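You operate a simulated robot arm through the tools that you are given. There is no shell and no other tool. Be economical: measure what you need, move in short steps, check, and stop when the job is done.

The job below is to be done with a simulated two-armed robot. You get a single attempt, and the scene is never put back.

TASK
Ratchet the yellow strap to the set load and lock it.
Fine: yellow strap end into the orange strap anchor; strap tail pulled out about to its stop; strokes of the yellow handle by the orange gauge; the orange lock lever goes down last. Set down upright: yellow strap end.

It is judged by the outcome, as a careful person would: the job done as asked, and still so three seconds after it is handed in. It fails if anything else is knocked over, pushed out of place, dropped, spilled or broken.

THE ROBOT
Two 7-joint arms with two-finger grippers on one trunk, on a base that drives. Base frame: it is fixed to the floor where the robot stands at the start and does not move with it; the origin is under the middle of the robot, x ahead of it, y to its left, z up. Lengths are in cm, angles in degrees, forces in N, time in s.
The left shoulder is at the start at [6, 12.3, 94.5], the right one opposite. With the tool pointing down near the work surface each hand reaches from about 36 to 80 cm from the robot's upright axis, wherever it stands, measured 20 degrees to its own side. Places, roughly: orange gauge [70, 40, 100]; orange lock lever [50, 40, 90]; orange strap anchor pocket [50, 20, 90]; strap tail [50, 60, 90]; yellow handle [40, 50, 100]. Payload 1.47 kg a hand.
The tool frame of a hand sits at the grasp point between the pads (the TCP): z along the fingers, y along the line on which they close. The tips reach 1.6 cm beyond it. The gripper opens to 8.7 cm. The gripper's body begins 5.5 cm behind the TCP.
Orientation is told as [roll, pitch, yaw] about the base's x, y, z axes, in that order, counted from this pose: with the fingers straight down and closing along the base's y, the tool's x points along the base's -x, its y along +y and its z along -z.

THE INTERFACE
- The arms move only by the tool play_rows. It takes "left_rows", "right_rows" or both (then of equal length, played together; a hand with none holds still); each is one flat list of numbers, 6 for each row, row after row: the shift along the base's x, y, z in cm, then the turn, a rotation vector about the base's x, y, z in degrees. In form: [x, y, z, rx, ry, rz, x, y, z, rx, ry, rz, ...]. A call has 1 to 8 rows; each row shifts and turns the commanded pose from where the row before left it. "left_fingers" and "right_fingers" are, for a hand that has rows, the gripper command, from -1 (shut) to 1 (fully open), values between in proportion, set as the call begins (left out, the last holds). A row lasts 0.2 s, in which the tool goes at most 5 cm and 8.6 degrees; a call with a longer step from one row to the next is refused whole, and so is a gripper value outside its range. Where a pose cannot be reached the arm comes as near as it can. A force on the tool above 40 N (or 10 N above the force at the start of the call, whichever is more), or a blocked arm, ends the call early, and 0.2 s more pass. Each finger travels about 15.3 cm/s and halts on what it meets, pressing with about 28 N; the grip force reading is that of the motor and also rises with nothing between the fingers. The clock runs only during rows and for 0.2 s after the last one: add rows that do not move to give the fingers time. The reply holds the time, the measured pose of the TCP, the force on the tool along the base axes, the opening and the grip force, in the units named above and with some noise, with the torque about the TCP (base axes, N m) and any sound that the robot's microphone picked up.
- Cameras (640 x 400 px; columns grow to the right, rows downward): "scene" is now at [8.62, 3.13, 150.57]; the picture's right is [0.37, -0.93, 0.00], its down [-0.65, -0.26, -0.71] and it looks along [0.66, 0.27, -0.70] (base axes); focal length 255 px, centre (320, 200). "left" rides on the left gripper at [7.3, -1.2, -9] in its tool frame; the picture's right is [0.16, 0.99, 0.00], its down [-0.72, 0.12, -0.68] and it looks along [-0.67, 0.11, 0.73] (tool axes); focal length 247 px, centre (320, 200). "right" rides on the right gripper at [7.3, 1.2, -9] in its tool frame; the picture's right is [-0.16, 0.99, 0.00], its down [-0.72, -0.12, -0.68] and it looks along [-0.67, -0.11, 0.73] (tool axes); focal length 247 px, centre (320, 200). There is no depth. A picture from a camera that has moved, and an enlarged one, comes with that camera's place and axes in the base frame and with its lens.
- snapshot(camera): a new picture of that camera. No time passes.
- slide_trunk(by): slides the trunk up (or, below 0, down) by that many cm; the arms and the scene camera ride with it, the base frame stays. It gives what a move gives, with no picture.
- drive_base(legs): drives the robot by 1 to 6 legs, each [ahead, left, turn to the left] in cm, cm and degrees, along the robot's own axes; the way and the turn of a leg run together, so that a leg with both is an arc; at most 150 cm and 180 degrees a leg. The arms and the cameras ride along, it lands a little off, and it stops where it bumps. It gives what a move gives.
- turn_head(pan, tilt): turns the head with the scene camera to pan (to the left, within 120 degrees either way) and tilt (down, from -29 to 69), counted from straight ahead of the robot. It gives what a move gives.
- enlarge(camera, box): a new picture of the part [left, top, right, bottom] of that camera's present view, enlarged. No time passes.
- hand_in(): hands the job in; it is judged then, once.

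Work in short steps. Places have to be worked out from the pictures, the camera data and where the tool is seen: move nearer, look again, correct. Check each grasp and each placing, and mend what went wrong. You have 120 turns and 100 pictures in all, those below and enlarged ones among them. Open the grippers and draw the arms clear of the work before you hand the job in, unless the task says otherwise; then end with one line.

The tools are called after "Emit:" as a command line: name --argument value ..., lists and objects as JSON in quotes. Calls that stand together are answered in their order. play_rows: Moves the arms, as the interface text tells. Its arguments: {"type":"object","properties":{"left_rows":{"type":"array"},"left_fingers":{"type":"number"},"right_rows":{"type":"array"},"right_fingers":{"type":"number"}},"required":[]} The other tools are called the same way: slide_trunk (by) slides the trunk up or down; drive_base (legs) drives the base; turn_head (pan, tilt) turns the head that bears the scene camera; snapshot (camera) takes a picture; enlarge (camera, box) takes an enlarged picture of a part of a camera's view; hand_in () hands the job in.

At the start:

```text
clock: 0.0
left_eef_pos: [30.41, 39.54, 125.24]
left_tcp_rot: [0.0, 0.0, 0.0]
left_ft_force: [0.1, -0.8, 0.3]
left_moment: [0.0, 0.01, 0.01]
left_finger_gap: 8.73
left_grip_force: 0.1
right_eef_pos: [39.23, 2.66, 126.14]
right_tcp_rot: [0.0, 0.0, 0.0]
right_ft_force: [1.1, 0.0, 0.2]
right_moment: [0.0, 0.0, -0.01]
right_finger_gap: 8.71
right_grip_force: 0.1
trunk travel left (down, up): [-10.0, 13.0]
robot x, y, heading: [-0.32, 0.03, -0.1]
head pan, tilt: [21.9, 44.5]
```

scene: 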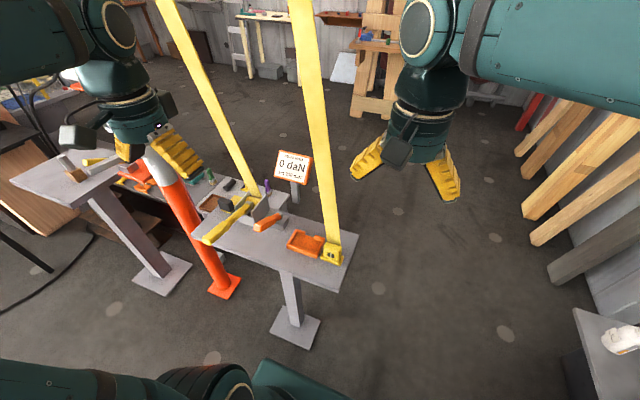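
right: 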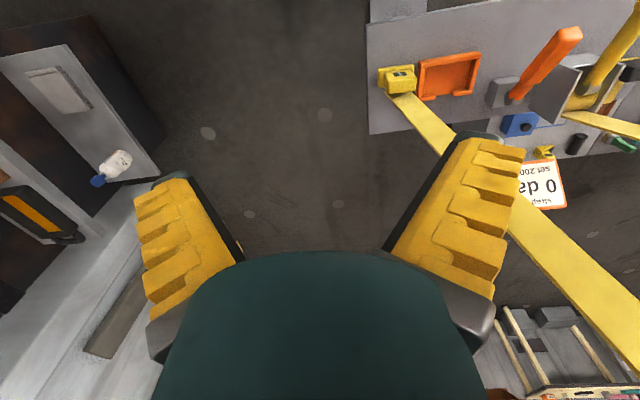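
left: 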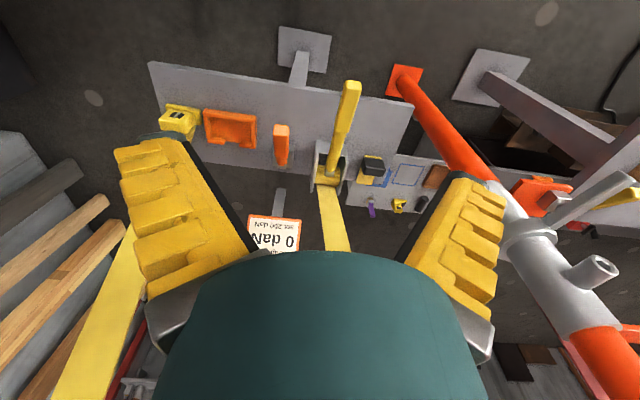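

The bench carries a yellow strap end block, an orange anchor, a lever and a ratchet handle. I'll enlarge the scene around it and the gauge to work out where they are.

Emit:
enlarge --camera "scene" --box '[180, 140, 370, 300]'

Emit:
enlarge --camera "left" --box '[140, 60, 440, 260]'

Emit:
enlarge --camera "right" --box '[360, 0, 640, 220]'

```text
2.50 times, centred on (275, 220) of scene
camera zoom: at [8.62, 3.13, 150.57], right [0.37, -0.93, 0.0], down [-0.65, -0.26, -0.71], along [0.66, 0.27, -0.7], focal length 638 px, centre (432, 150)
```

zoom: 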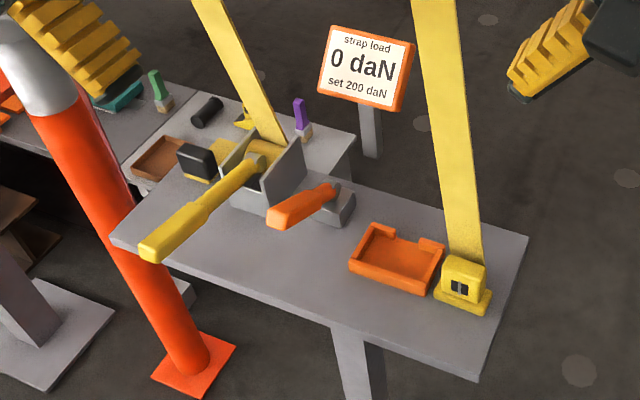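

```text
2.00 times, centred on (290, 160) of left
camera zoom: at [23.07, 38.35, 134.27], right [-0.16, 0.99, 0.0], down [0.72, 0.12, 0.68], along [0.67, 0.11, -0.73], focal length 494 px, centre (380, 280)
```

zoom: 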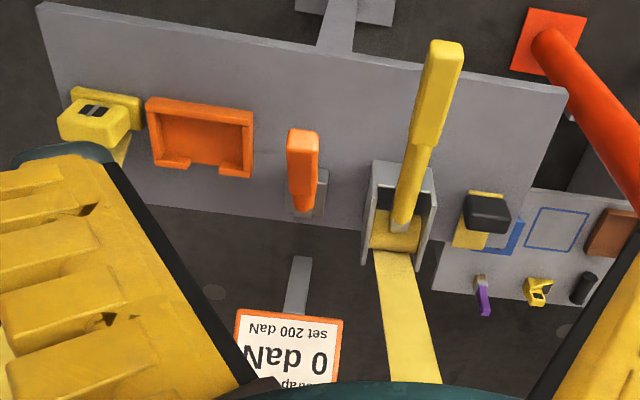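

```text
1.82 times, centred on (500, 110) of right
camera zoom: at [32.0, 3.68, 135.16], right [0.16, 0.99, 0.0], down [0.72, -0.12, 0.68], along [0.67, -0.11, -0.73], focal length 449 px, centre (-7, 364)
```

zoom: 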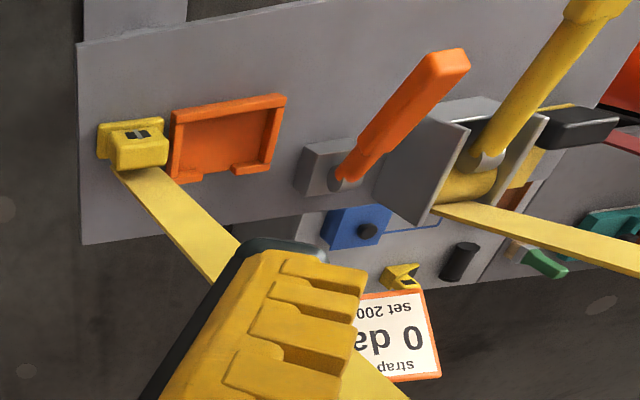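

The strap end block is at about (46, 14.7, 93), with its strap running nearly straight up. The anchor is at about (48, 23.4, 90). I'll bring the right hand in tilted forward, on the robot's side of the strap, for a closer look.

Emit:
play_rows --right_rows '[-1, 2, -2, 0, -8, 0, -1, 2, -2, 0, -8, 0, -1, 2, -2, 0, -8, 0, -1, 2, -2, 0, -8, 0, -1, 2, -2, 0, -8, 0, 0, 2, -2, 0, 0, 0]'

Emit:
snapshot --camera "right"

Emit:
snapshot --camera "scene"

```text
clock: 1.4
left_eef_pos: [30.45, 39.59, 125.17]
left_tcp_rot: [0.0, 0.0, 0.0]
left_ft_force: [0.5, -0.9, 0.0]
left_moment: [-0.06, 0.04, 0.0]
left_finger_gap: 8.68
left_grip_force: 0.1
right_eef_pos: [33.92, 15.07, 114.13]
right_tcp_rot: [0.1, -39.9, 0.0]
right_ft_force: [0.4, 0.0, -1.8]
right_moment: [-0.04, 0.0, 0.01]
right_finger_gap: 8.68
right_grip_force: 0.1
trunk travel left (down, up): [-10.0, 13.0]
robot x, y, heading: [0.07, -0.25, -0.1]
head pan, tilt: [21.9, 44.5]
```

```text
93 pictures are left
camera right: at [22.84, 16.11, 116.35], right [0.12, 0.99, 0.1], down [0.12, -0.12, 0.99], along [0.99, -0.11, -0.13], focal length 247 px, centre (320, 200)
```

right: 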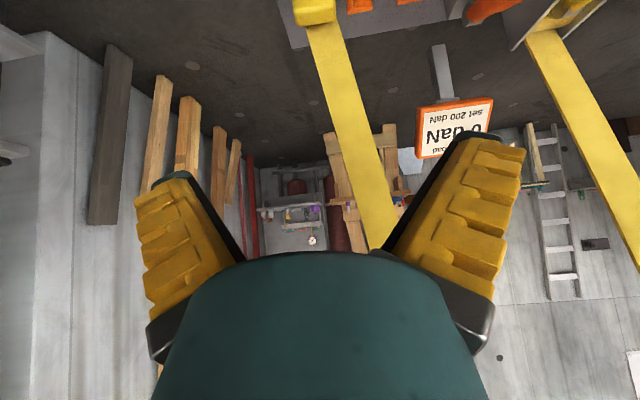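

```text
92 pictures are left
camera scene: at [8.68, 3.2, 150.56], right [0.37, -0.93, 0.0], down [-0.65, -0.26, -0.71], along [0.66, 0.27, -0.7], focal length 255 px, centre (320, 200)
```

scene: 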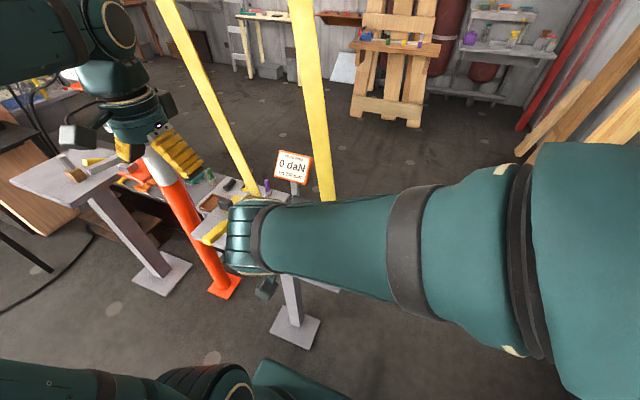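

The tilted arm hides the scene and the hand camera looks too far ahead. I'll bring the tilt back to about -10 for a close look down at the block.

Emit:
play_rows --right_rows '[-1, 0, 0, 0, 8, 0, -1, 0, 0, 0, 8, 0, -1, 0, 0, 0, 7, 0, 0, 0, 0, 0, 7, 0, 0, 0, 0, 0, 0, 0]'

Emit:
snapshot --camera "right"

```text
clock: 2.6
left_eef_pos: [30.41, 39.55, 125.3]
left_tcp_rot: [0.0, 0.0, 0.0]
left_ft_force: [0.5, 0.4, 0.2]
left_moment: [-0.01, -0.01, 0.0]
left_finger_gap: 8.71
left_grip_force: 0.0
right_eef_pos: [31.12, 14.82, 114.28]
right_tcp_rot: [0.0, -9.9, 0.0]
right_ft_force: [0.1, 0.4, 0.2]
right_moment: [0.02, 0.01, -0.05]
right_finger_gap: 8.7
right_grip_force: 0.0
trunk travel left (down, up): [-10.0, 13.0]
robot x, y, heading: [-0.47, 0.01, 0.0]
head pan, tilt: [21.9, 44.5]
```

```text
91 pictures are left
camera right: at [22.42, 15.79, 121.88], right [0.15, 0.99, 0.03], down [0.6, -0.12, 0.79], along [0.79, -0.11, -0.61], focal length 247 px, centre (320, 200)
```

right: 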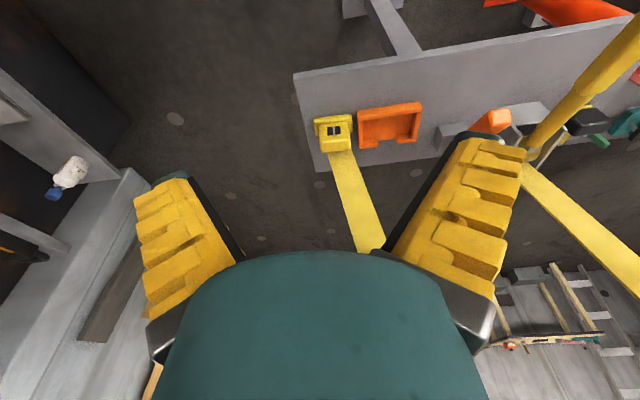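

Emit:
enlarge --camera "right" --box '[290, 80, 450, 180]'

```text
4.00 times, centred on (370, 130) of right
camera zoom: at [22.42, 15.79, 121.88], right [0.15, 0.99, 0.03], down [0.6, -0.12, 0.79], along [0.79, -0.11, -0.61], focal length 988 px, centre (120, 480)
```

zoom: 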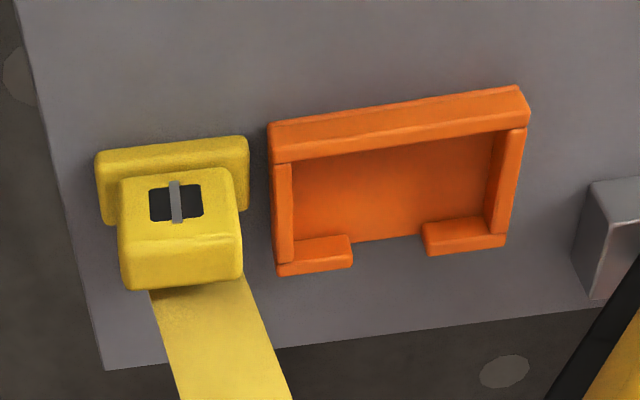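

The strap end has a wide base flange and the anchor tray has a gap on its far side for the strap. To triangulate, I'll lower the left hand a little for a second close view.

Emit:
play_rows --left_rows '[1, -1, -4, 0, 0, 0, 1, -1, -4, 0, 0, 0, 1, -1, -3, 0, 0, 0, 0, 0, 0, 0, 0, 0]'

Emit:
snapshot --camera "left"

Emit:
enlarge --camera "left" --box '[90, 60, 250, 160]'

Emit:
enlarge --camera "left" --box '[250, 30, 490, 180]'

```text
clock: 3.6
left_eef_pos: [33.25, 36.39, 114.06]
left_tcp_rot: [-0.1, 0.1, -0.1]
left_ft_force: [-0.1, 0.0, 0.7]
left_moment: [0.0, 0.0, -0.02]
left_finger_gap: 8.7
left_grip_force: 0.0
right_eef_pos: [31.11, 14.78, 114.26]
right_tcp_rot: [0.1, -9.9, 0.0]
right_ft_force: [0.0, 0.1, 0.0]
right_moment: [0.04, -0.04, -0.02]
right_finger_gap: 8.67
right_grip_force: 0.1
trunk travel left (down, up): [-10.0, 13.0]
robot x, y, heading: [0.04, 0.26, 0.2]
head pan, tilt: [21.9, 44.5]
```

```text
89 pictures are left
camera left: at [25.94, 35.22, 123.12], right [-0.16, 0.99, 0.0], down [0.72, 0.12, 0.68], along [0.67, 0.11, -0.73], focal length 247 px, centre (320, 200)
```

left: 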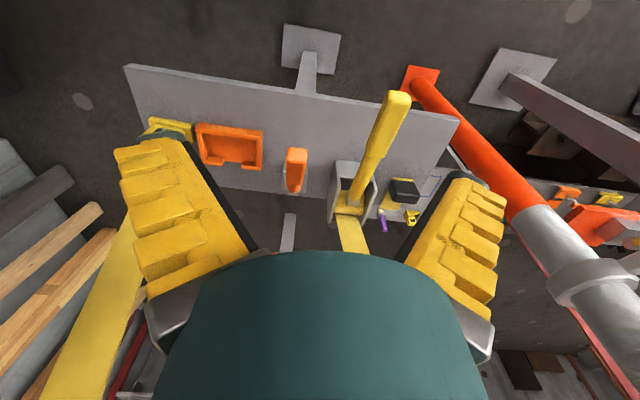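

```text
4.00 times, centred on (170, 110) of left
camera zoom: at [25.94, 35.22, 123.12], right [-0.16, 0.99, 0.0], down [0.72, 0.12, 0.68], along [0.67, 0.11, -0.73], focal length 988 px, centre (920, 560)
```

zoom: 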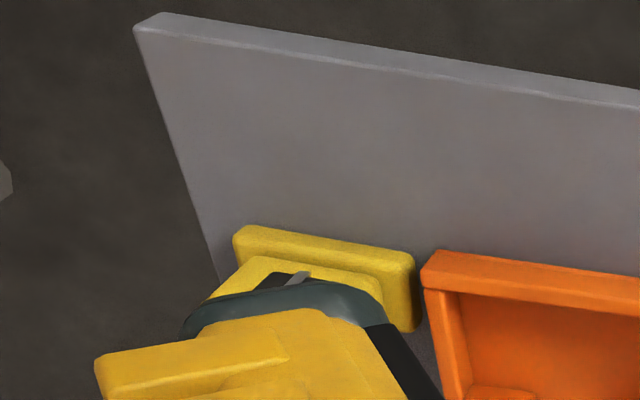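

```text
2.67 times, centred on (370, 105) of left
camera zoom: at [25.94, 35.22, 123.12], right [-0.16, 0.99, 0.0], down [0.72, 0.12, 0.68], along [0.67, 0.11, -0.73], focal length 659 px, centre (187, 453)
```

zoom: 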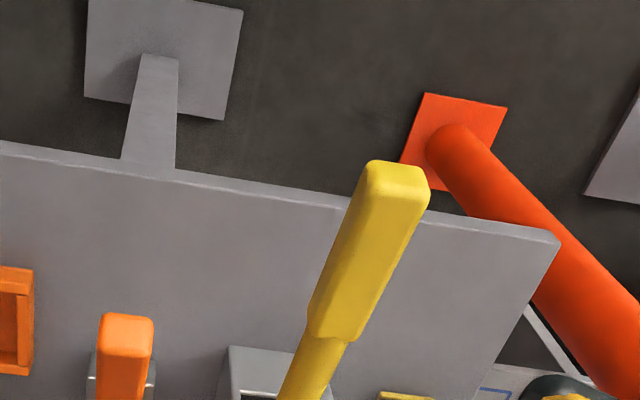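

Triangulating gives a table top at z≈86. The strap end block is centred at about (48.5, 15, 86–91.3). The tray spans y 19–29.4, with its inside at about x 47.6–51.7. I'll move to a pre-grasp pose with the gripper partly closed.

Emit:
play_rows --right_rows '[3, 0, -3, 0, -5, 0, 3, 0, -3, 0, 0, 0, 3, 0, -3, 0, 0, 0, 3, 0, -3, 0, 0, 0, 2, 0.2, -2.5, 0, 0, 0, 0, 0, 0, 0, 0, 0]' --right_fingers 0.6

Emit:
snapshot --camera "right"

Emit:
snapshot --camera "left"

```text
clock: 5.0
left_eef_pos: [33.2, 36.5, 114.19]
left_tcp_rot: [0.0, 0.0, 0.0]
left_ft_force: [0.0, 0.3, 0.5]
left_moment: [-0.05, -0.01, -0.02]
left_finger_gap: 8.71
left_grip_force: 0.2
right_eef_pos: [45.34, 14.59, 99.85]
right_tcp_rot: [-0.1, -15.0, 0.0]
right_ft_force: [-0.8, 0.1, 0.2]
right_moment: [0.01, -0.02, -0.03]
right_finger_gap: 7.33
right_grip_force: 2.3
trunk travel left (down, up): [-10.0, 13.0]
robot x, y, heading: [0.13, 0.14, -0.1]
head pan, tilt: [21.9, 44.5]
```

```text
86 pictures are left
camera right: at [36.06, 15.67, 106.64], right [0.15, 0.99, 0.04], down [0.52, -0.12, 0.84], along [0.84, -0.11, -0.53], focal length 247 px, centre (320, 200)
```

right: 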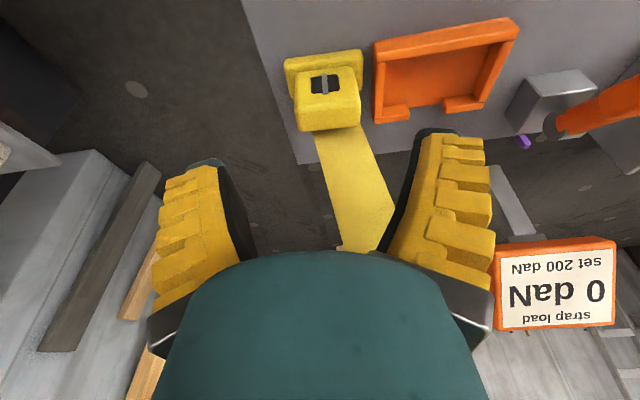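

```text
85 pictures are left
camera left: at [25.93, 35.21, 123.16], right [-0.16, 0.99, 0.0], down [0.72, 0.12, 0.68], along [0.67, 0.11, -0.73], focal length 247 px, centre (320, 200)
```

left: 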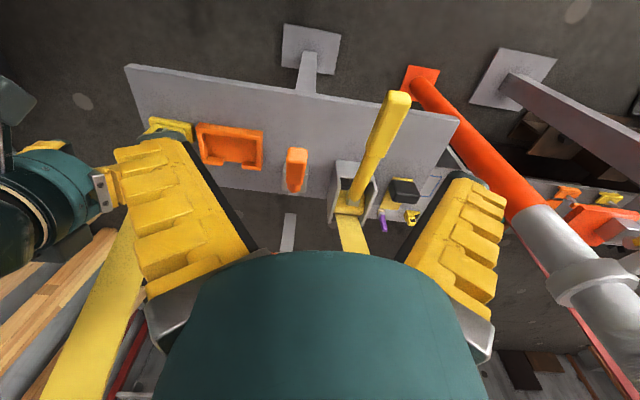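

The closer view confirms the block is centred at about (48.8, 15.0), with its top at about 90.7. The tray centre is at y≈24.6, with its inside running from x≈47.6 to 52.2. I'll descend around the block along the tool axis.

Emit:
play_rows --right_rows '[0.9, 0.2, -2.7, 0, 0, 0, 0.9, 0.2, -2.7, 0, 0, 0, 0.9, 0, -2.7, 0, 0, 0, 0.7, 0, -2.1, 0, 0, 0, 0, 0, 0, 0, 0, 0]'

Emit:
snapshot --camera "right"

```text
clock: 6.2
left_eef_pos: [33.21, 36.49, 114.15]
left_tcp_rot: [0.1, 0.0, 0.0]
left_ft_force: [0.2, 0.9, 0.3]
left_moment: [-0.02, 0.05, 0.02]
left_finger_gap: 8.7
left_grip_force: 0.1
right_eef_pos: [48.93, 15.23, 89.55]
right_tcp_rot: [0.0, -15.0, 0.0]
right_ft_force: [0.8, 0.2, 0.8]
right_moment: [-0.02, -0.02, 0.01]
right_finger_gap: 7.33
right_grip_force: 2.5
trunk travel left (down, up): [-10.0, 13.0]
robot x, y, heading: [0.12, -0.13, -0.1]
head pan, tilt: [21.9, 44.5]
```

```text
84 pictures are left
camera right: at [39.5, 16.38, 96.29], right [0.15, 0.99, 0.04], down [0.52, -0.12, 0.84], along [0.84, -0.11, -0.53], focal length 247 px, centre (320, 200)
```

right: 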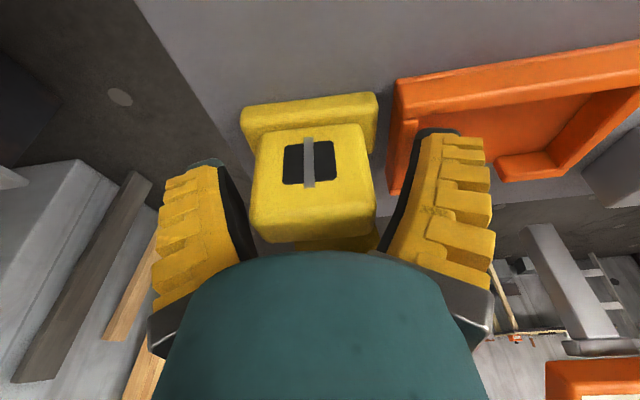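

The body sits between the fingers. I'll close on it.

Emit:
play_rows --right_rows '[0, 0, 0, 0, 0, 0, 0, 0, 0, 0, 0, 0, 0, 0, 0, 0, 0, 0]' --right_fingers -1

Emit:
snapshot --camera "right"

```text
clock: 7.0
left_eef_pos: [33.13, 36.43, 114.21]
left_tcp_rot: [0.0, 0.0, 0.0]
left_ft_force: [0.1, -0.7, 0.2]
left_moment: [-0.03, 0.0, 0.0]
left_finger_gap: 8.68
left_grip_force: 0.0
right_eef_pos: [48.81, 15.38, 89.51]
right_tcp_rot: [0.2, -15.1, 0.0]
right_ft_force: [-0.1, 5.6, 12.9]
right_moment: [-0.26, 0.3, -0.13]
right_finger_gap: 4.76
right_grip_force: 27.9
trunk travel left (down, up): [-10.0, 13.0]
robot x, y, heading: [-0.12, -0.39, 0.3]
head pan, tilt: [21.9, 44.5]
```

```text
83 pictures are left
camera right: at [39.46, 16.46, 96.38], right [0.15, 0.99, 0.04], down [0.52, -0.12, 0.85], along [0.84, -0.11, -0.53], focal length 247 px, centre (320, 200)
```

right: 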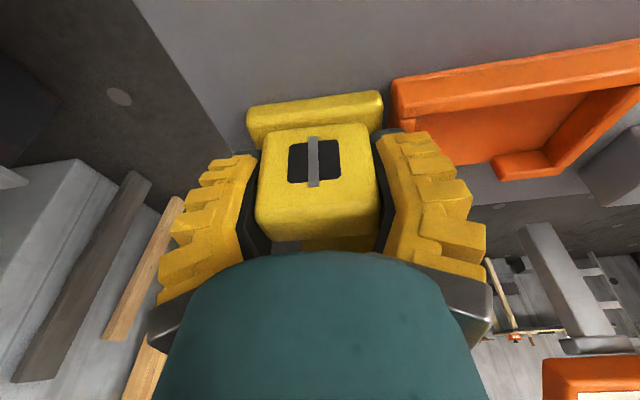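

It is gripped at 4.76 cm. I'll lift it 4 cm and check.

Emit:
play_rows --right_rows '[0, 0, 1, 0, 0, 0, 0, 0, 1.5, 0, 0, 0, 0, 0, 1.5, 0, 0, 0, 0, 0, 0, 0, 0, 0]'

Emit:
snapshot --camera "right"

Emit:
snapshot --camera "left"

```text
clock: 8.0
left_eef_pos: [33.34, 36.42, 114.12]
left_tcp_rot: [-0.1, 0.0, 0.0]
left_ft_force: [-0.4, -0.4, 1.2]
left_moment: [-0.06, 0.02, 0.02]
left_finger_gap: 8.67
left_grip_force: 0.0
right_eef_pos: [48.73, 15.12, 93.4]
right_tcp_rot: [0.0, -15.1, 0.0]
right_ft_force: [0.1, -0.1, -2.0]
right_moment: [-0.05, 0.01, 0.01]
right_finger_gap: 4.76
right_grip_force: 28.4
trunk travel left (down, up): [-10.0, 13.0]
robot x, y, heading: [0.26, -0.22, -0.1]
head pan, tilt: [21.9, 44.5]
```

```text
82 pictures are left
camera right: at [39.45, 16.18, 100.2], right [0.15, 0.99, 0.04], down [0.52, -0.12, 0.84], along [0.84, -0.11, -0.53], focal length 247 px, centre (320, 200)
```

right: 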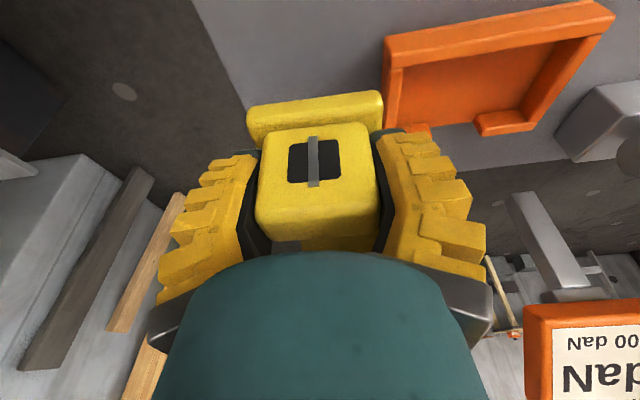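

```text
81 pictures are left
camera left: at [25.99, 35.25, 123.13], right [-0.16, 0.99, 0.0], down [0.72, 0.12, 0.68], along [0.67, 0.11, -0.73], focal length 247 px, centre (320, 200)
```

left: 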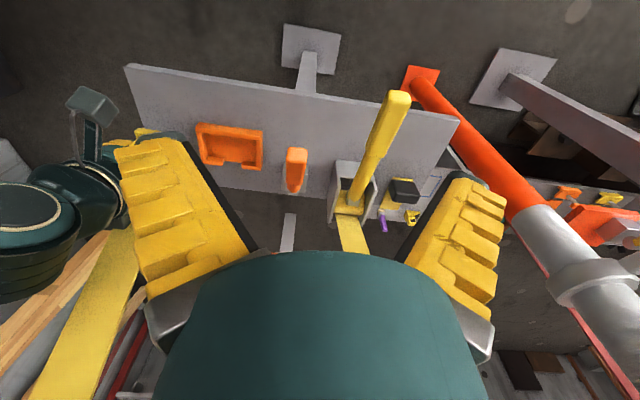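

It is lifted and held. I'll carry it over the tray (y≈24.5, x +1) and check the alignment before lowering.

Emit:
play_rows --right_rows '[0.2, 1.9, 0, 0, 0, 0, 0.2, 1.9, 0, 0, 0, 0, 0.2, 1.9, 0, 0, 0, 0, 0.2, 1.9, 0, 0, 0, 0, 0.2, 1.8, 0, 0, 0, 0, 0, 0, 0, 0, 0, 0]'

Emit:
snapshot --camera "right"

Emit:
enlarge --camera "left" --box '[110, 60, 330, 200]'

```text
clock: 9.4
left_eef_pos: [33.31, 36.41, 114.12]
left_tcp_rot: [0.0, 0.1, 0.0]
left_ft_force: [-0.5, -0.1, 0.0]
left_moment: [0.02, 0.0, 0.01]
left_finger_gap: 8.69
left_grip_force: 0.0
right_eef_pos: [49.57, 24.65, 93.71]
right_tcp_rot: [0.0, -15.0, 0.0]
right_ft_force: [0.9, -0.2, -1.8]
right_moment: [0.01, 0.01, 0.0]
right_finger_gap: 4.74
right_grip_force: 28.0
trunk travel left (down, up): [-10.0, 13.0]
robot x, y, heading: [0.15, 0.15, 0.3]
head pan, tilt: [21.9, 44.5]
```

```text
80 pictures are left
camera right: at [40.26, 25.67, 100.38], right [0.15, 0.99, 0.04], down [0.52, -0.12, 0.84], along [0.84, -0.11, -0.53], focal length 247 px, centre (320, 200)
```

right: 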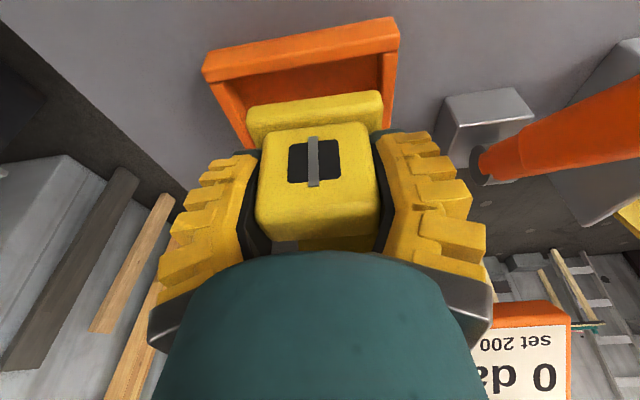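

```text
2.86 times, centred on (220, 130) of left
camera zoom: at [25.98, 35.21, 123.15], right [-0.16, 0.99, 0.0], down [0.72, 0.12, 0.68], along [0.67, 0.11, -0.73], focal length 706 px, centre (606, 400)
```

zoom: 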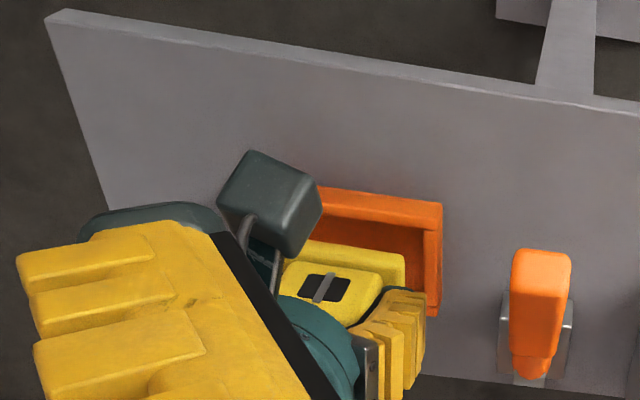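

Refined from this view, the tray's inside spans about y 19.6–28.4 and begins at x≈47.5, and the flange's near edge is now at x≈47.7. I'll shift +0.4 in x and -0.5 in y, then lower gently.

Emit:
play_rows --right_rows '[0.4, -0.5, 0, 0, 0, 0, 0, 0, -1, 0, 0, 0, 0, 0, -1, 0, 0, 0, 0, 0, -0.6, 0, 0, 0, 0, 0, -0.5, 0, 0, 0, 0, 0, 0, 0, 0, 0]'

Emit:
snapshot --camera "right"

Emit:
enlarge --camera "left" --box '[170, 100, 290, 180]'

```text
clock: 10.8
left_eef_pos: [33.28, 36.47, 114.11]
left_tcp_rot: [0.1, 0.0, 0.0]
left_ft_force: [0.6, 0.1, -0.2]
left_moment: [-0.04, -0.01, -0.03]
left_finger_gap: 8.71
left_grip_force: 0.1
right_eef_pos: [49.98, 24.09, 90.56]
right_tcp_rot: [0.0, -14.9, -0.1]
right_ft_force: [-0.8, -0.2, -1.5]
right_moment: [0.0, 0.02, -0.02]
right_finger_gap: 4.76
right_grip_force: 28.3
trunk travel left (down, up): [-10.0, 13.0]
robot x, y, heading: [0.16, 0.03, 0.2]
head pan, tilt: [21.9, 44.5]
```

```text
78 pictures are left
camera right: at [40.71, 25.22, 97.26], right [0.15, 0.99, 0.04], down [0.52, -0.12, 0.84], along [0.84, -0.11, -0.53], focal length 247 px, centre (320, 200)
```

right: 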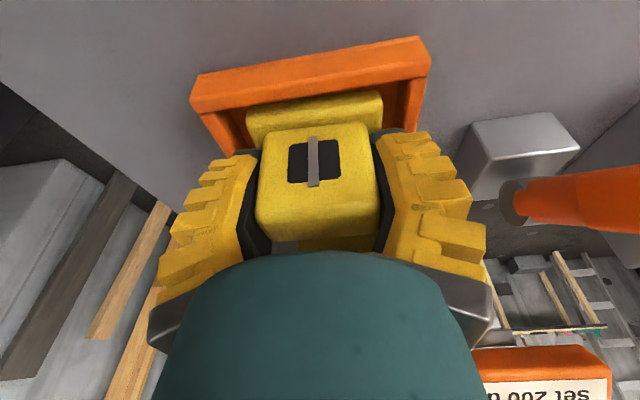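

```text
5.00 times, centred on (230, 140) of left
camera zoom: at [25.97, 35.24, 123.14], right [-0.16, 0.99, 0.0], down [0.72, 0.12, 0.68], along [0.67, 0.11, -0.73], focal length 1235 px, centre (770, 500)
```

zoom: 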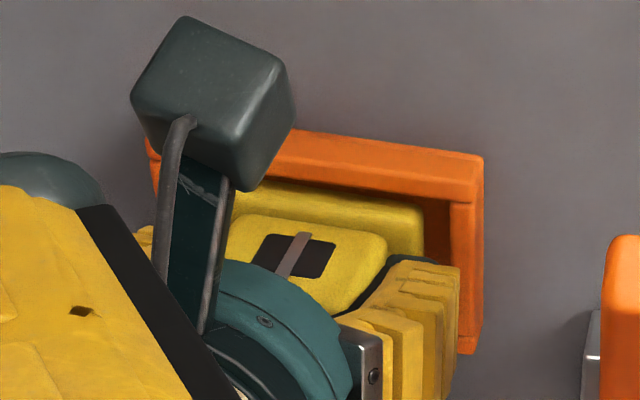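

The flange is inside the walls, slightly nearer the +y side. I'll nudge it -0.25 in y and lower the rest of the way until contact.

Emit:
play_rows --right_rows '[0, -0.25, -0.4, 0, 0, 0, 0, 0, -0.4, 0, 0, 0, 0, 0, -0.3, 0, 0, 0, 0, 0, -0.2, 0, 0, 0, 0, 0, 0, 0, 0, 0]'

Emit:
snapshot --camera "right"

Emit:
enlarge --camera "left" --box '[170, 100, 290, 180]'

```text
clock: 12.0
left_eef_pos: [33.18, 36.42, 114.21]
left_tcp_rot: [0.0, -0.1, 0.0]
left_ft_force: [-0.9, -1.2, 0.1]
left_moment: [-0.03, -0.03, -0.03]
left_finger_gap: 8.7
left_grip_force: 0.0
right_eef_pos: [50.06, 23.86, 89.44]
right_tcp_rot: [0.4, -15.3, -0.1]
right_ft_force: [4.6, 0.7, 34.9]
right_moment: [-0.38, 0.25, -0.06]
right_finger_gap: 4.76
right_grip_force: 28.1
trunk travel left (down, up): [-10.0, 13.0]
robot x, y, heading: [0.2, -0.38, 0.3]
head pan, tilt: [21.9, 44.5]
```

```text
76 pictures are left
camera right: at [40.66, 24.96, 96.2], right [0.15, 0.99, 0.05], down [0.52, -0.12, 0.85], along [0.84, -0.1, -0.53], focal length 247 px, centre (320, 200)
```

right: 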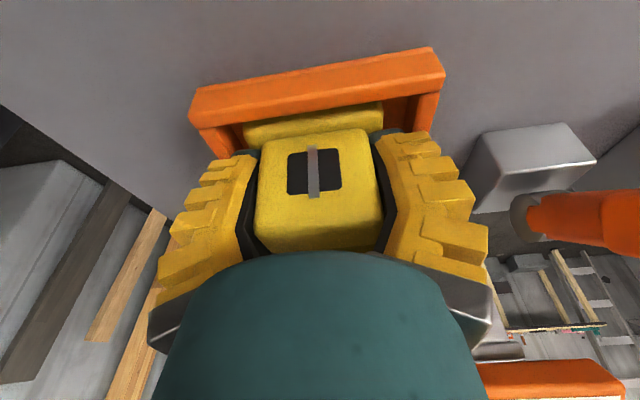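

```text
5.00 times, centred on (230, 140) of left
camera zoom: at [25.83, 35.15, 123.22], right [-0.16, 0.99, 0.0], down [0.72, 0.12, 0.68], along [0.67, 0.11, -0.73], focal length 1235 px, centre (770, 500)
```

zoom: 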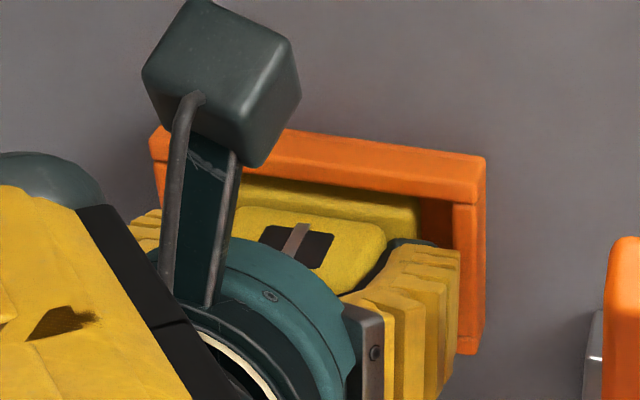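

It touches the floor of the tray (35 N upward). I'll ease the press, open modestly and draw back along the tool axis.

Emit:
play_rows --right_rows '[0, 0, 0.15, 0, 0, 0, 0, 0, 0, 0, 0, 0, 0, 0, 0, 0, 0, 0]' --right_fingers 0.45

Emit:
play_rows --right_rows '[-0.5, 0, 2, 0, 0, 0, -0.6, 0, 2.2, 0, 0, 0, -0.8, 0, 3, 0, 0, 0, -1, 0, 3, 0, 0, 0, 0, 0, 0, 0, 0, 0]'

Emit:
snapshot --camera "right"

```text
clock: 12.8
left_eef_pos: [33.19, 36.59, 114.13]
left_tcp_rot: [0.0, 0.1, 0.0]
left_ft_force: [-0.1, 0.9, -0.5]
left_moment: [-0.01, -0.01, 0.01]
left_finger_gap: 8.71
left_grip_force: 0.1
right_eef_pos: [49.98, 24.0, 89.31]
right_tcp_rot: [0.1, -15.2, 0.0]
right_ft_force: [6.9, 9.7, 19.1]
right_moment: [0.32, 0.0, -0.06]
right_finger_gap: 6.04
right_grip_force: 0.0
trunk travel left (down, up): [-10.0, 13.0]
robot x, y, heading: [-0.22, -0.25, -0.3]
head pan, tilt: [21.9, 44.5]
```

```text
clock: 14.0
left_eef_pos: [33.3, 36.42, 114.1]
left_tcp_rot: [0.0, 0.0, 0.0]
left_ft_force: [-0.2, 0.2, -0.1]
left_moment: [0.0, 0.02, 0.0]
left_finger_gap: 8.69
left_grip_force: 0.0
right_eef_pos: [47.22, 23.78, 99.29]
right_tcp_rot: [0.0, -15.0, -0.1]
right_ft_force: [-0.3, -0.3, -0.3]
right_moment: [0.0, 0.03, -0.03]
right_finger_gap: 6.74
right_grip_force: 2.8
trunk travel left (down, up): [-10.0, 13.0]
robot x, y, heading: [0.05, -0.14, 0.2]
head pan, tilt: [21.9, 44.5]
```

```text
74 pictures are left
camera right: at [37.99, 24.9, 106.02], right [0.15, 0.99, 0.04], down [0.52, -0.12, 0.84], along [0.84, -0.11, -0.53], focal length 247 px, centre (320, 200)
```

right: 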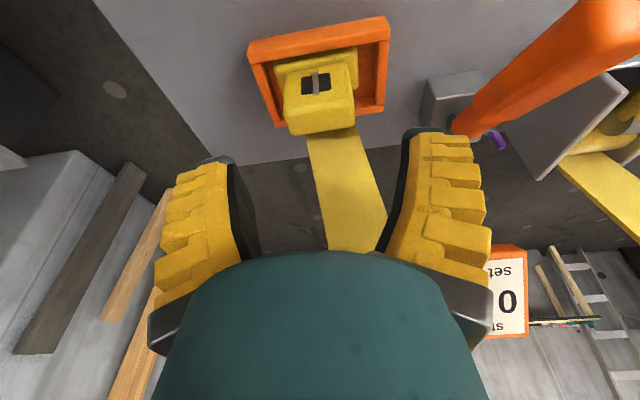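

Emit:
enlarge --camera "right" --box '[240, 10, 400, 110]'

```text
4.00 times, centred on (320, 60) of right
camera zoom: at [37.99, 24.9, 106.02], right [0.15, 0.99, 0.04], down [0.52, -0.12, 0.84], along [0.84, -0.11, -0.53], focal length 988 px, centre (320, 760)
```

zoom: 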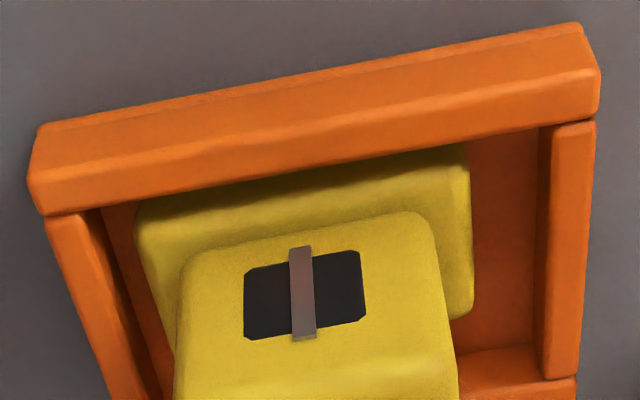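

The strap end sits upright inside the tray with its strap through the gap. I'll draw the right hand away and move the left hand high over to the tail side for a look.

Emit:
play_rows --right_rows '[-3, -2, 3, 0, 3, 0, -3, -3, 3, 0, 4, 0, -3, -3, 2, 0, 4, 0, -2, -4, 2, 0, 4, 0, 0, -4, 0, 0, 0, 0]' --left_rows '[0, 4, 0, 0, 0, 0, 0, 4, 0, 0, 0, 0, 0, 4, 0, 0, 0, 0, 1, 4, 0, 0, 0, 0, 1, 4, -1, 0, 0, 0]'

Emit:
snapshot --camera "left"

Emit:
snapshot --camera "scene"

```text
refused: row 2 steps farther than a row can; nothing moved
```

```text
72 pictures are left
camera left: at [26.0, 35.24, 123.13], right [-0.16, 0.99, 0.0], down [0.72, 0.12, 0.68], along [0.67, 0.11, -0.73], focal length 247 px, centre (320, 200)
```

left: 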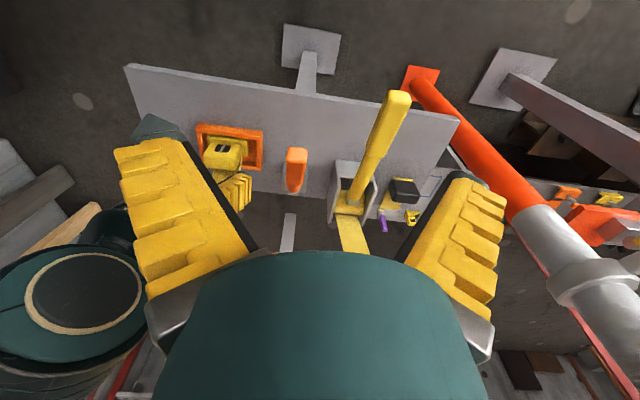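

```text
71 pictures are left
camera scene: at [8.66, 3.14, 150.57], right [0.37, -0.93, 0.0], down [-0.65, -0.26, -0.71], along [0.66, 0.27, -0.7], focal length 255 px, centre (320, 200)
```

scene: 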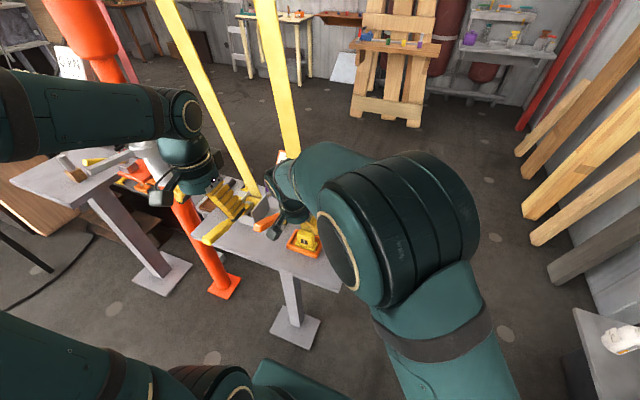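

The right row was too long. The orange post stands vertical at about (56, 87), so I'll keep well short of it. Replaying with smaller steps.

Emit:
play_rows --right_rows '[-2.5, -2, 3, 0, 3, 0, -2.5, -3, 2.5, 0, 4, 0, -2.5, -3, 2, 0, 4, 0, -2, -4, 2, 0, 4, 0, 0, -4, 0, 0, 0, 0, 0, -4, 0, 0, 0, 0]' --left_rows '[0, 4, 0, 0, 0, 0, 0, 4, 0, 0, 0, 0, 0, 4, 0, 0, 0, 0, 1, 4, 0, 0, 0, 0, 1, 4, -1, 0, 0, 0, 0, 0, 0, 0, 0, 0]'

Emit:
snapshot --camera "left"

Emit:
snapshot --camera "scene"

```text
clock: 15.4
left_eef_pos: [35.38, 56.42, 113.55]
left_tcp_rot: [0.0, 0.0, 0.0]
left_ft_force: [-0.2, -0.4, 0.6]
left_moment: [0.06, -0.04, 0.02]
left_finger_gap: 8.71
left_grip_force: 0.0
right_eef_pos: [37.6, 3.46, 109.02]
right_tcp_rot: [0.1, 0.0, 0.0]
right_ft_force: [-0.1, 0.3, -0.5]
right_moment: [0.05, -0.01, -0.02]
right_finger_gap: 6.74
right_grip_force: 3.4
trunk travel left (down, up): [-10.0, 13.0]
robot x, y, heading: [0.06, 0.3, 0.2]
head pan, tilt: [21.9, 44.5]
```

```text
70 pictures are left
camera left: at [28.0, 55.22, 122.56], right [-0.16, 0.99, 0.0], down [0.72, 0.11, 0.68], along [0.67, 0.11, -0.73], focal length 247 px, centre (320, 200)
```

left: 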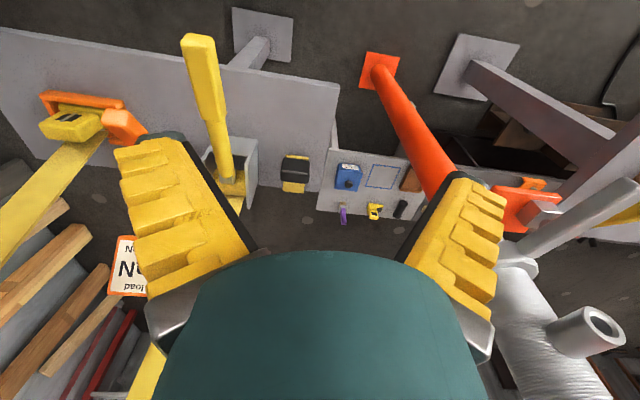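

```text
69 pictures are left
camera scene: at [8.51, 2.89, 150.59], right [0.37, -0.93, 0.0], down [-0.65, -0.26, -0.71], along [0.66, 0.27, -0.7], focal length 255 px, centre (320, 200)
```

scene: 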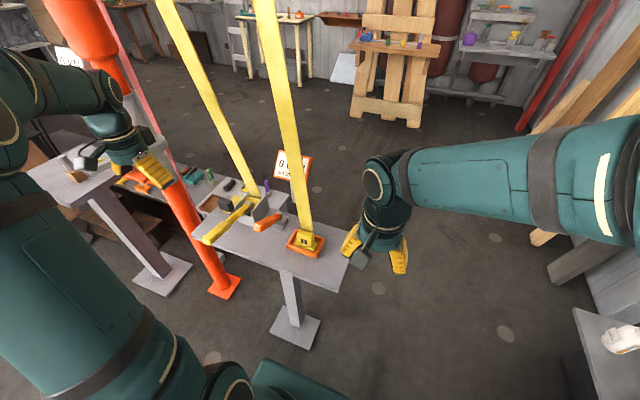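

Emit:
enlarge --camera "left" --box '[180, 110, 360, 222]'

Emit:
enlarge --camera "scene" --box '[190, 140, 340, 260]'

```text
3.56 times, centred on (270, 166) of left
camera zoom: at [28.0, 55.22, 122.56], right [-0.16, 0.99, 0.0], down [0.72, 0.11, 0.68], along [0.67, 0.11, -0.73], focal length 878 px, centre (498, 321)
```

zoom: 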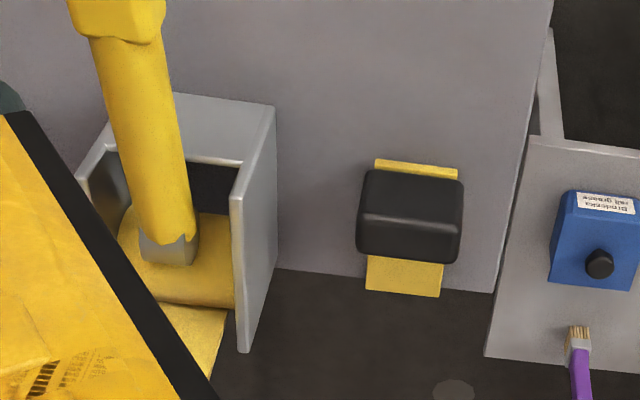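

```text
3.33 times, centred on (265, 200) of scene
camera zoom: at [8.51, 2.89, 150.59], right [0.37, -0.93, 0.0], down [-0.65, -0.26, -0.71], along [0.66, 0.27, -0.7], focal length 851 px, centre (503, 200)
```

zoom: 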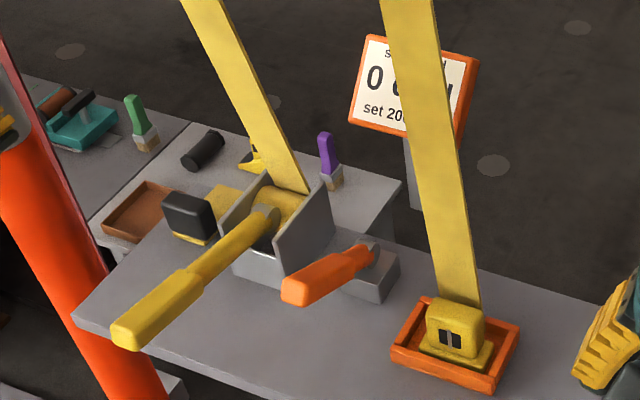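

The tail is a black block at about (53.3, 55.2, 86–90) on a yellow stub. It should pull toward the robot. I'll approach with the left hand tilted -20°, clear of the ratchet's strap.

Emit:
play_rows --left_rows '[3, -0.3, -2, 0, -7, 0, 3, -0.3, -3, 0, -7, 0, 3, -0.3, -3, 0, -6, 0, 3, -0.2, -3, 0, 0, 0, 2.5, 0, -3, 0, 0, 0, 0, 0, 0, 0, 0, 0]' --left_fingers 0.6

Emit:
snapshot --camera "left"

```text
clock: 16.8
left_eef_pos: [49.89, 55.71, 99.31]
left_tcp_rot: [0.0, -19.9, -0.1]
left_ft_force: [0.0, 0.7, -0.6]
left_moment: [0.03, 0.0, 0.01]
left_finger_gap: 7.3
left_grip_force: 2.1
right_eef_pos: [37.65, 3.84, 109.03]
right_tcp_rot: [-0.1, 0.0, 0.0]
right_ft_force: [0.1, -0.1, 0.3]
right_moment: [-0.02, 0.0, -0.04]
right_finger_gap: 6.71
right_grip_force: 2.9
trunk travel left (down, up): [-10.0, 13.0]
robot x, y, heading: [-0.12, -0.1, -0.0]
head pan, tilt: [21.9, 44.5]
```

```text
66 pictures are left
camera left: at [39.94, 54.51, 105.35], right [-0.15, 0.99, -0.05], down [0.45, 0.12, 0.89], along [0.88, 0.11, -0.46], focal length 247 px, centre (320, 200)
```

left: 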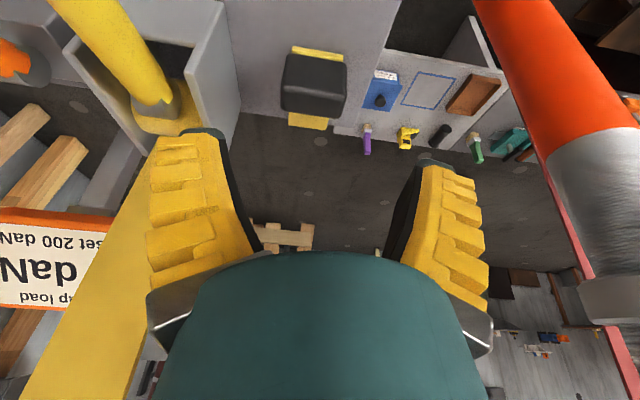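

The tail block is confirmed at (53.6, 55.15, 86–89.7), about 4.9 wide. I'll descend along the tool axis and close.

Emit:
play_rows --left_rows '[0.9, -0.5, -2.7, 0, 0, 0, 0.9, 0, -2.7, 0, 0, 0, 0.9, 0, -2.6, 0, 0, 0, 0.9, 0, -2.5, 0, 0, 0, 0, 0, 0, 0, 0, 0]'

Emit:
snapshot --camera "left"

```text
clock: 18.0
left_eef_pos: [53.3, 55.08, 88.77]
left_tcp_rot: [0.0, -20.0, 0.0]
left_ft_force: [-0.8, -0.2, -0.6]
left_moment: [-0.01, 0.02, 0.01]
left_finger_gap: 7.28
left_grip_force: 1.5
right_eef_pos: [37.51, 3.87, 108.93]
right_tcp_rot: [0.0, 0.1, -0.1]
right_ft_force: [0.3, -0.9, -0.1]
right_moment: [-0.03, -0.01, -0.01]
right_finger_gap: 6.73
right_grip_force: 2.6
trunk travel left (down, up): [-10.0, 13.0]
robot x, y, heading: [-0.06, 0.02, 0.2]
head pan, tilt: [21.9, 44.5]
```

```text
65 pictures are left
camera left: at [43.37, 53.78, 94.76], right [-0.15, 0.99, -0.05], down [0.45, 0.12, 0.89], along [0.88, 0.11, -0.46], focal length 247 px, centre (320, 200)
```

left: 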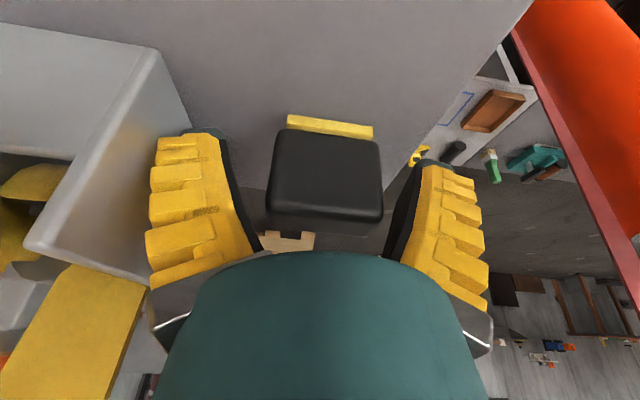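

The block lies between the fingers. I'll close, then pull slowly toward the robot.

Emit:
play_rows --left_rows '[0, 0, 0, 0, 0, 0, 0, 0, 0, 0, 0, 0, 0, 0, 0, 0, 0, 0]' --left_fingers -1

Emit:
play_rows --left_rows '[-0.5, 0, 0, 0, 0, 0, -0.5, 0, 0, 0, 0, 0, -0.5, 0, 0, 0, 0, 0, -0.5, 0, 0, 0, 0, 0, 0, 0, 0, 0, 0, 0]'

Emit:
snapshot --camera "left"

```text
clock: 18.8
left_eef_pos: [53.28, 55.17, 88.7]
left_tcp_rot: [-0.1, -20.0, -0.1]
left_ft_force: [-0.6, 6.2, -5.2]
left_moment: [0.37, -0.14, 0.06]
left_finger_gap: 4.78
left_grip_force: 29.9
right_eef_pos: [37.65, 3.95, 109.0]
right_tcp_rot: [0.1, 0.0, -0.1]
right_ft_force: [-0.6, -0.5, -0.4]
right_moment: [0.02, 0.01, -0.03]
right_finger_gap: 6.74
right_grip_force: 3.3
trunk travel left (down, up): [-10.0, 13.0]
robot x, y, heading: [-0.2, 0.39, 0.1]
head pan, tilt: [21.9, 44.5]
```

```text
clock: 20.0
left_eef_pos: [51.46, 55.14, 88.73]
left_tcp_rot: [0.0, -20.0, 0.1]
left_ft_force: [0.2, 13.2, -0.2]
left_moment: [-0.03, -0.02, -0.1]
left_finger_gap: 4.71
left_grip_force: 30.2
right_eef_pos: [37.76, 4.09, 108.92]
right_tcp_rot: [0.0, 0.0, 0.0]
right_ft_force: [0.5, -0.3, -0.1]
right_moment: [0.01, 0.02, 0.01]
right_finger_gap: 6.74
right_grip_force: 2.9
trunk travel left (down, up): [-10.0, 13.0]
robot x, y, heading: [-0.16, 0.24, 0.1]
head pan, tilt: [21.9, 44.5]
```

```text
64 pictures are left
camera left: at [41.43, 53.9, 94.71], right [-0.15, 0.99, -0.05], down [0.45, 0.12, 0.89], along [0.88, 0.11, -0.46], focal length 247 px, centre (320, 200)
```

left: 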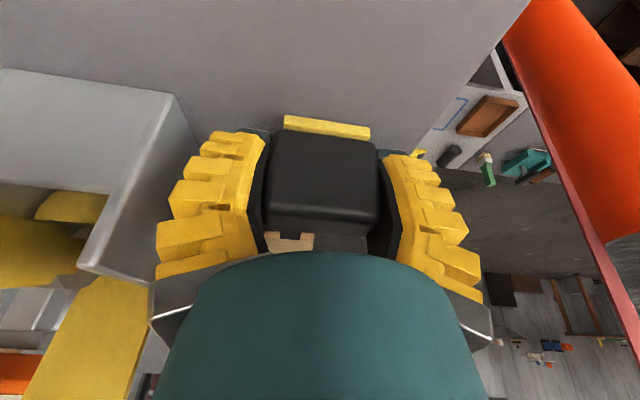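

It moves with little x force. I'll keep pulling and watch the force.

Emit:
play_rows --left_rows '[-0.7, 0, 0, 0, 0, 0, -0.7, 0, 0, 0, 0, 0, -0.7, 0, 0, 0, 0, 0, -0.7, 0, 0, 0, 0, 0, 0, 0, 0, 0, 0, 0]'

Emit:
snapshot --camera "left"

Emit:
snapshot --camera "scene"

```text
clock: 21.2
left_eef_pos: [48.63, 55.17, 88.72]
left_tcp_rot: [0.1, -20.0, 0.0]
left_ft_force: [0.7, 18.3, 7.7]
left_moment: [-0.14, -0.02, -0.18]
left_finger_gap: 4.7
left_grip_force: 29.7
right_eef_pos: [37.65, 3.82, 109.01]
right_tcp_rot: [0.1, 0.0, 0.0]
right_ft_force: [-0.1, 0.0, -0.5]
right_moment: [0.05, 0.03, 0.01]
right_finger_gap: 6.74
right_grip_force: 3.2
trunk travel left (down, up): [-10.0, 13.0]
robot x, y, heading: [-0.04, -0.55, -0.0]
head pan, tilt: [21.9, 44.5]
```

```text
63 pictures are left
camera left: at [38.7, 53.9, 94.68], right [-0.15, 0.99, -0.05], down [0.45, 0.12, 0.89], along [0.88, 0.11, -0.46], focal length 247 px, centre (320, 200)
```

left: 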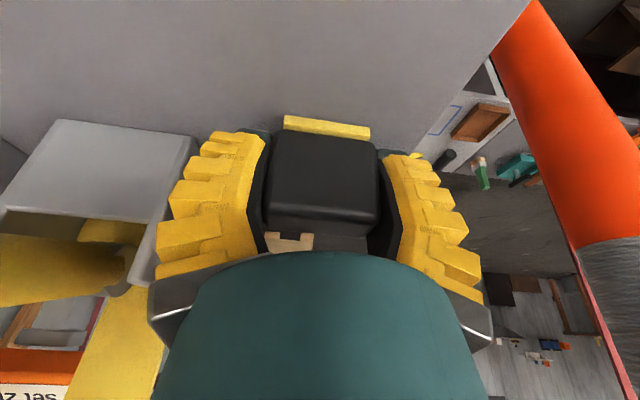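

```text
62 pictures are left
camera scene: at [8.56, 3.27, 150.58], right [0.37, -0.93, 0.0], down [-0.65, -0.26, -0.71], along [0.66, 0.27, -0.7], focal length 255 px, centre (320, 200)
```

scene: 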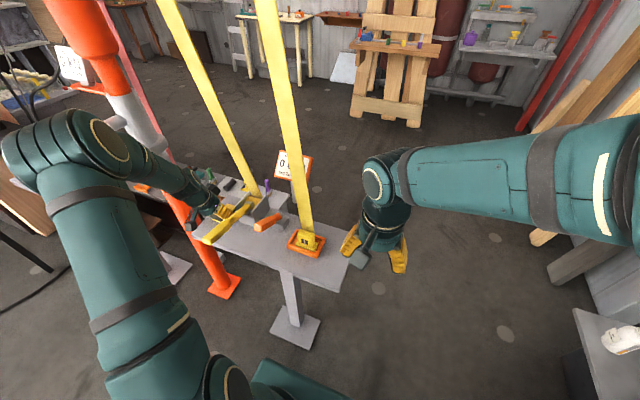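

The tail slides, with sideways force building to +18 N in y, so its track may veer toward +y. I'll comply slightly and continue.

Emit:
play_rows --left_rows '[-0.5, 0.2, 0, 0, 0, 0, -0.5, 0.2, 0, 0, 0, 0, -0.5, 0.1, 0, 0, 0, 0, -0.5, 0.1, 0, 0, 0, 0, 0, 0, 0, 0, 0, 0]'

Emit:
enlarge --camera "scene" --box '[190, 140, 340, 260]'

```text
clock: 22.4
left_eef_pos: [46.82, 55.09, 88.69]
left_tcp_rot: [-0.2, -19.8, -0.2]
left_ft_force: [0.4, -13.4, -0.3]
left_moment: [0.52, -0.67, 0.0]
left_finger_gap: 4.71
left_grip_force: 30.1
right_eef_pos: [37.67, 3.72, 108.96]
right_tcp_rot: [0.1, 0.0, 0.0]
right_ft_force: [-0.3, 0.0, 1.1]
right_moment: [-0.02, -0.03, 0.0]
right_finger_gap: 6.75
right_grip_force: 3.2
trunk travel left (down, up): [-10.0, 13.0]
robot x, y, heading: [0.14, -0.37, 0.2]
head pan, tilt: [21.9, 44.5]
```

```text
3.33 times, centred on (265, 200) of scene
camera zoom: at [8.62, 2.95, 150.57], right [0.37, -0.93, 0.0], down [-0.65, -0.26, -0.71], along [0.66, 0.27, -0.7], focal length 851 px, centre (503, 200)
```

zoom: 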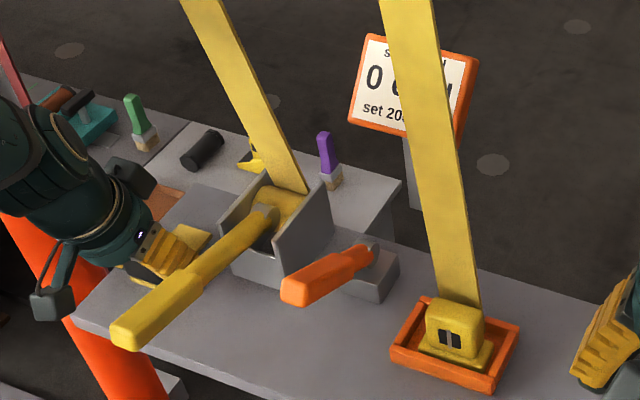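

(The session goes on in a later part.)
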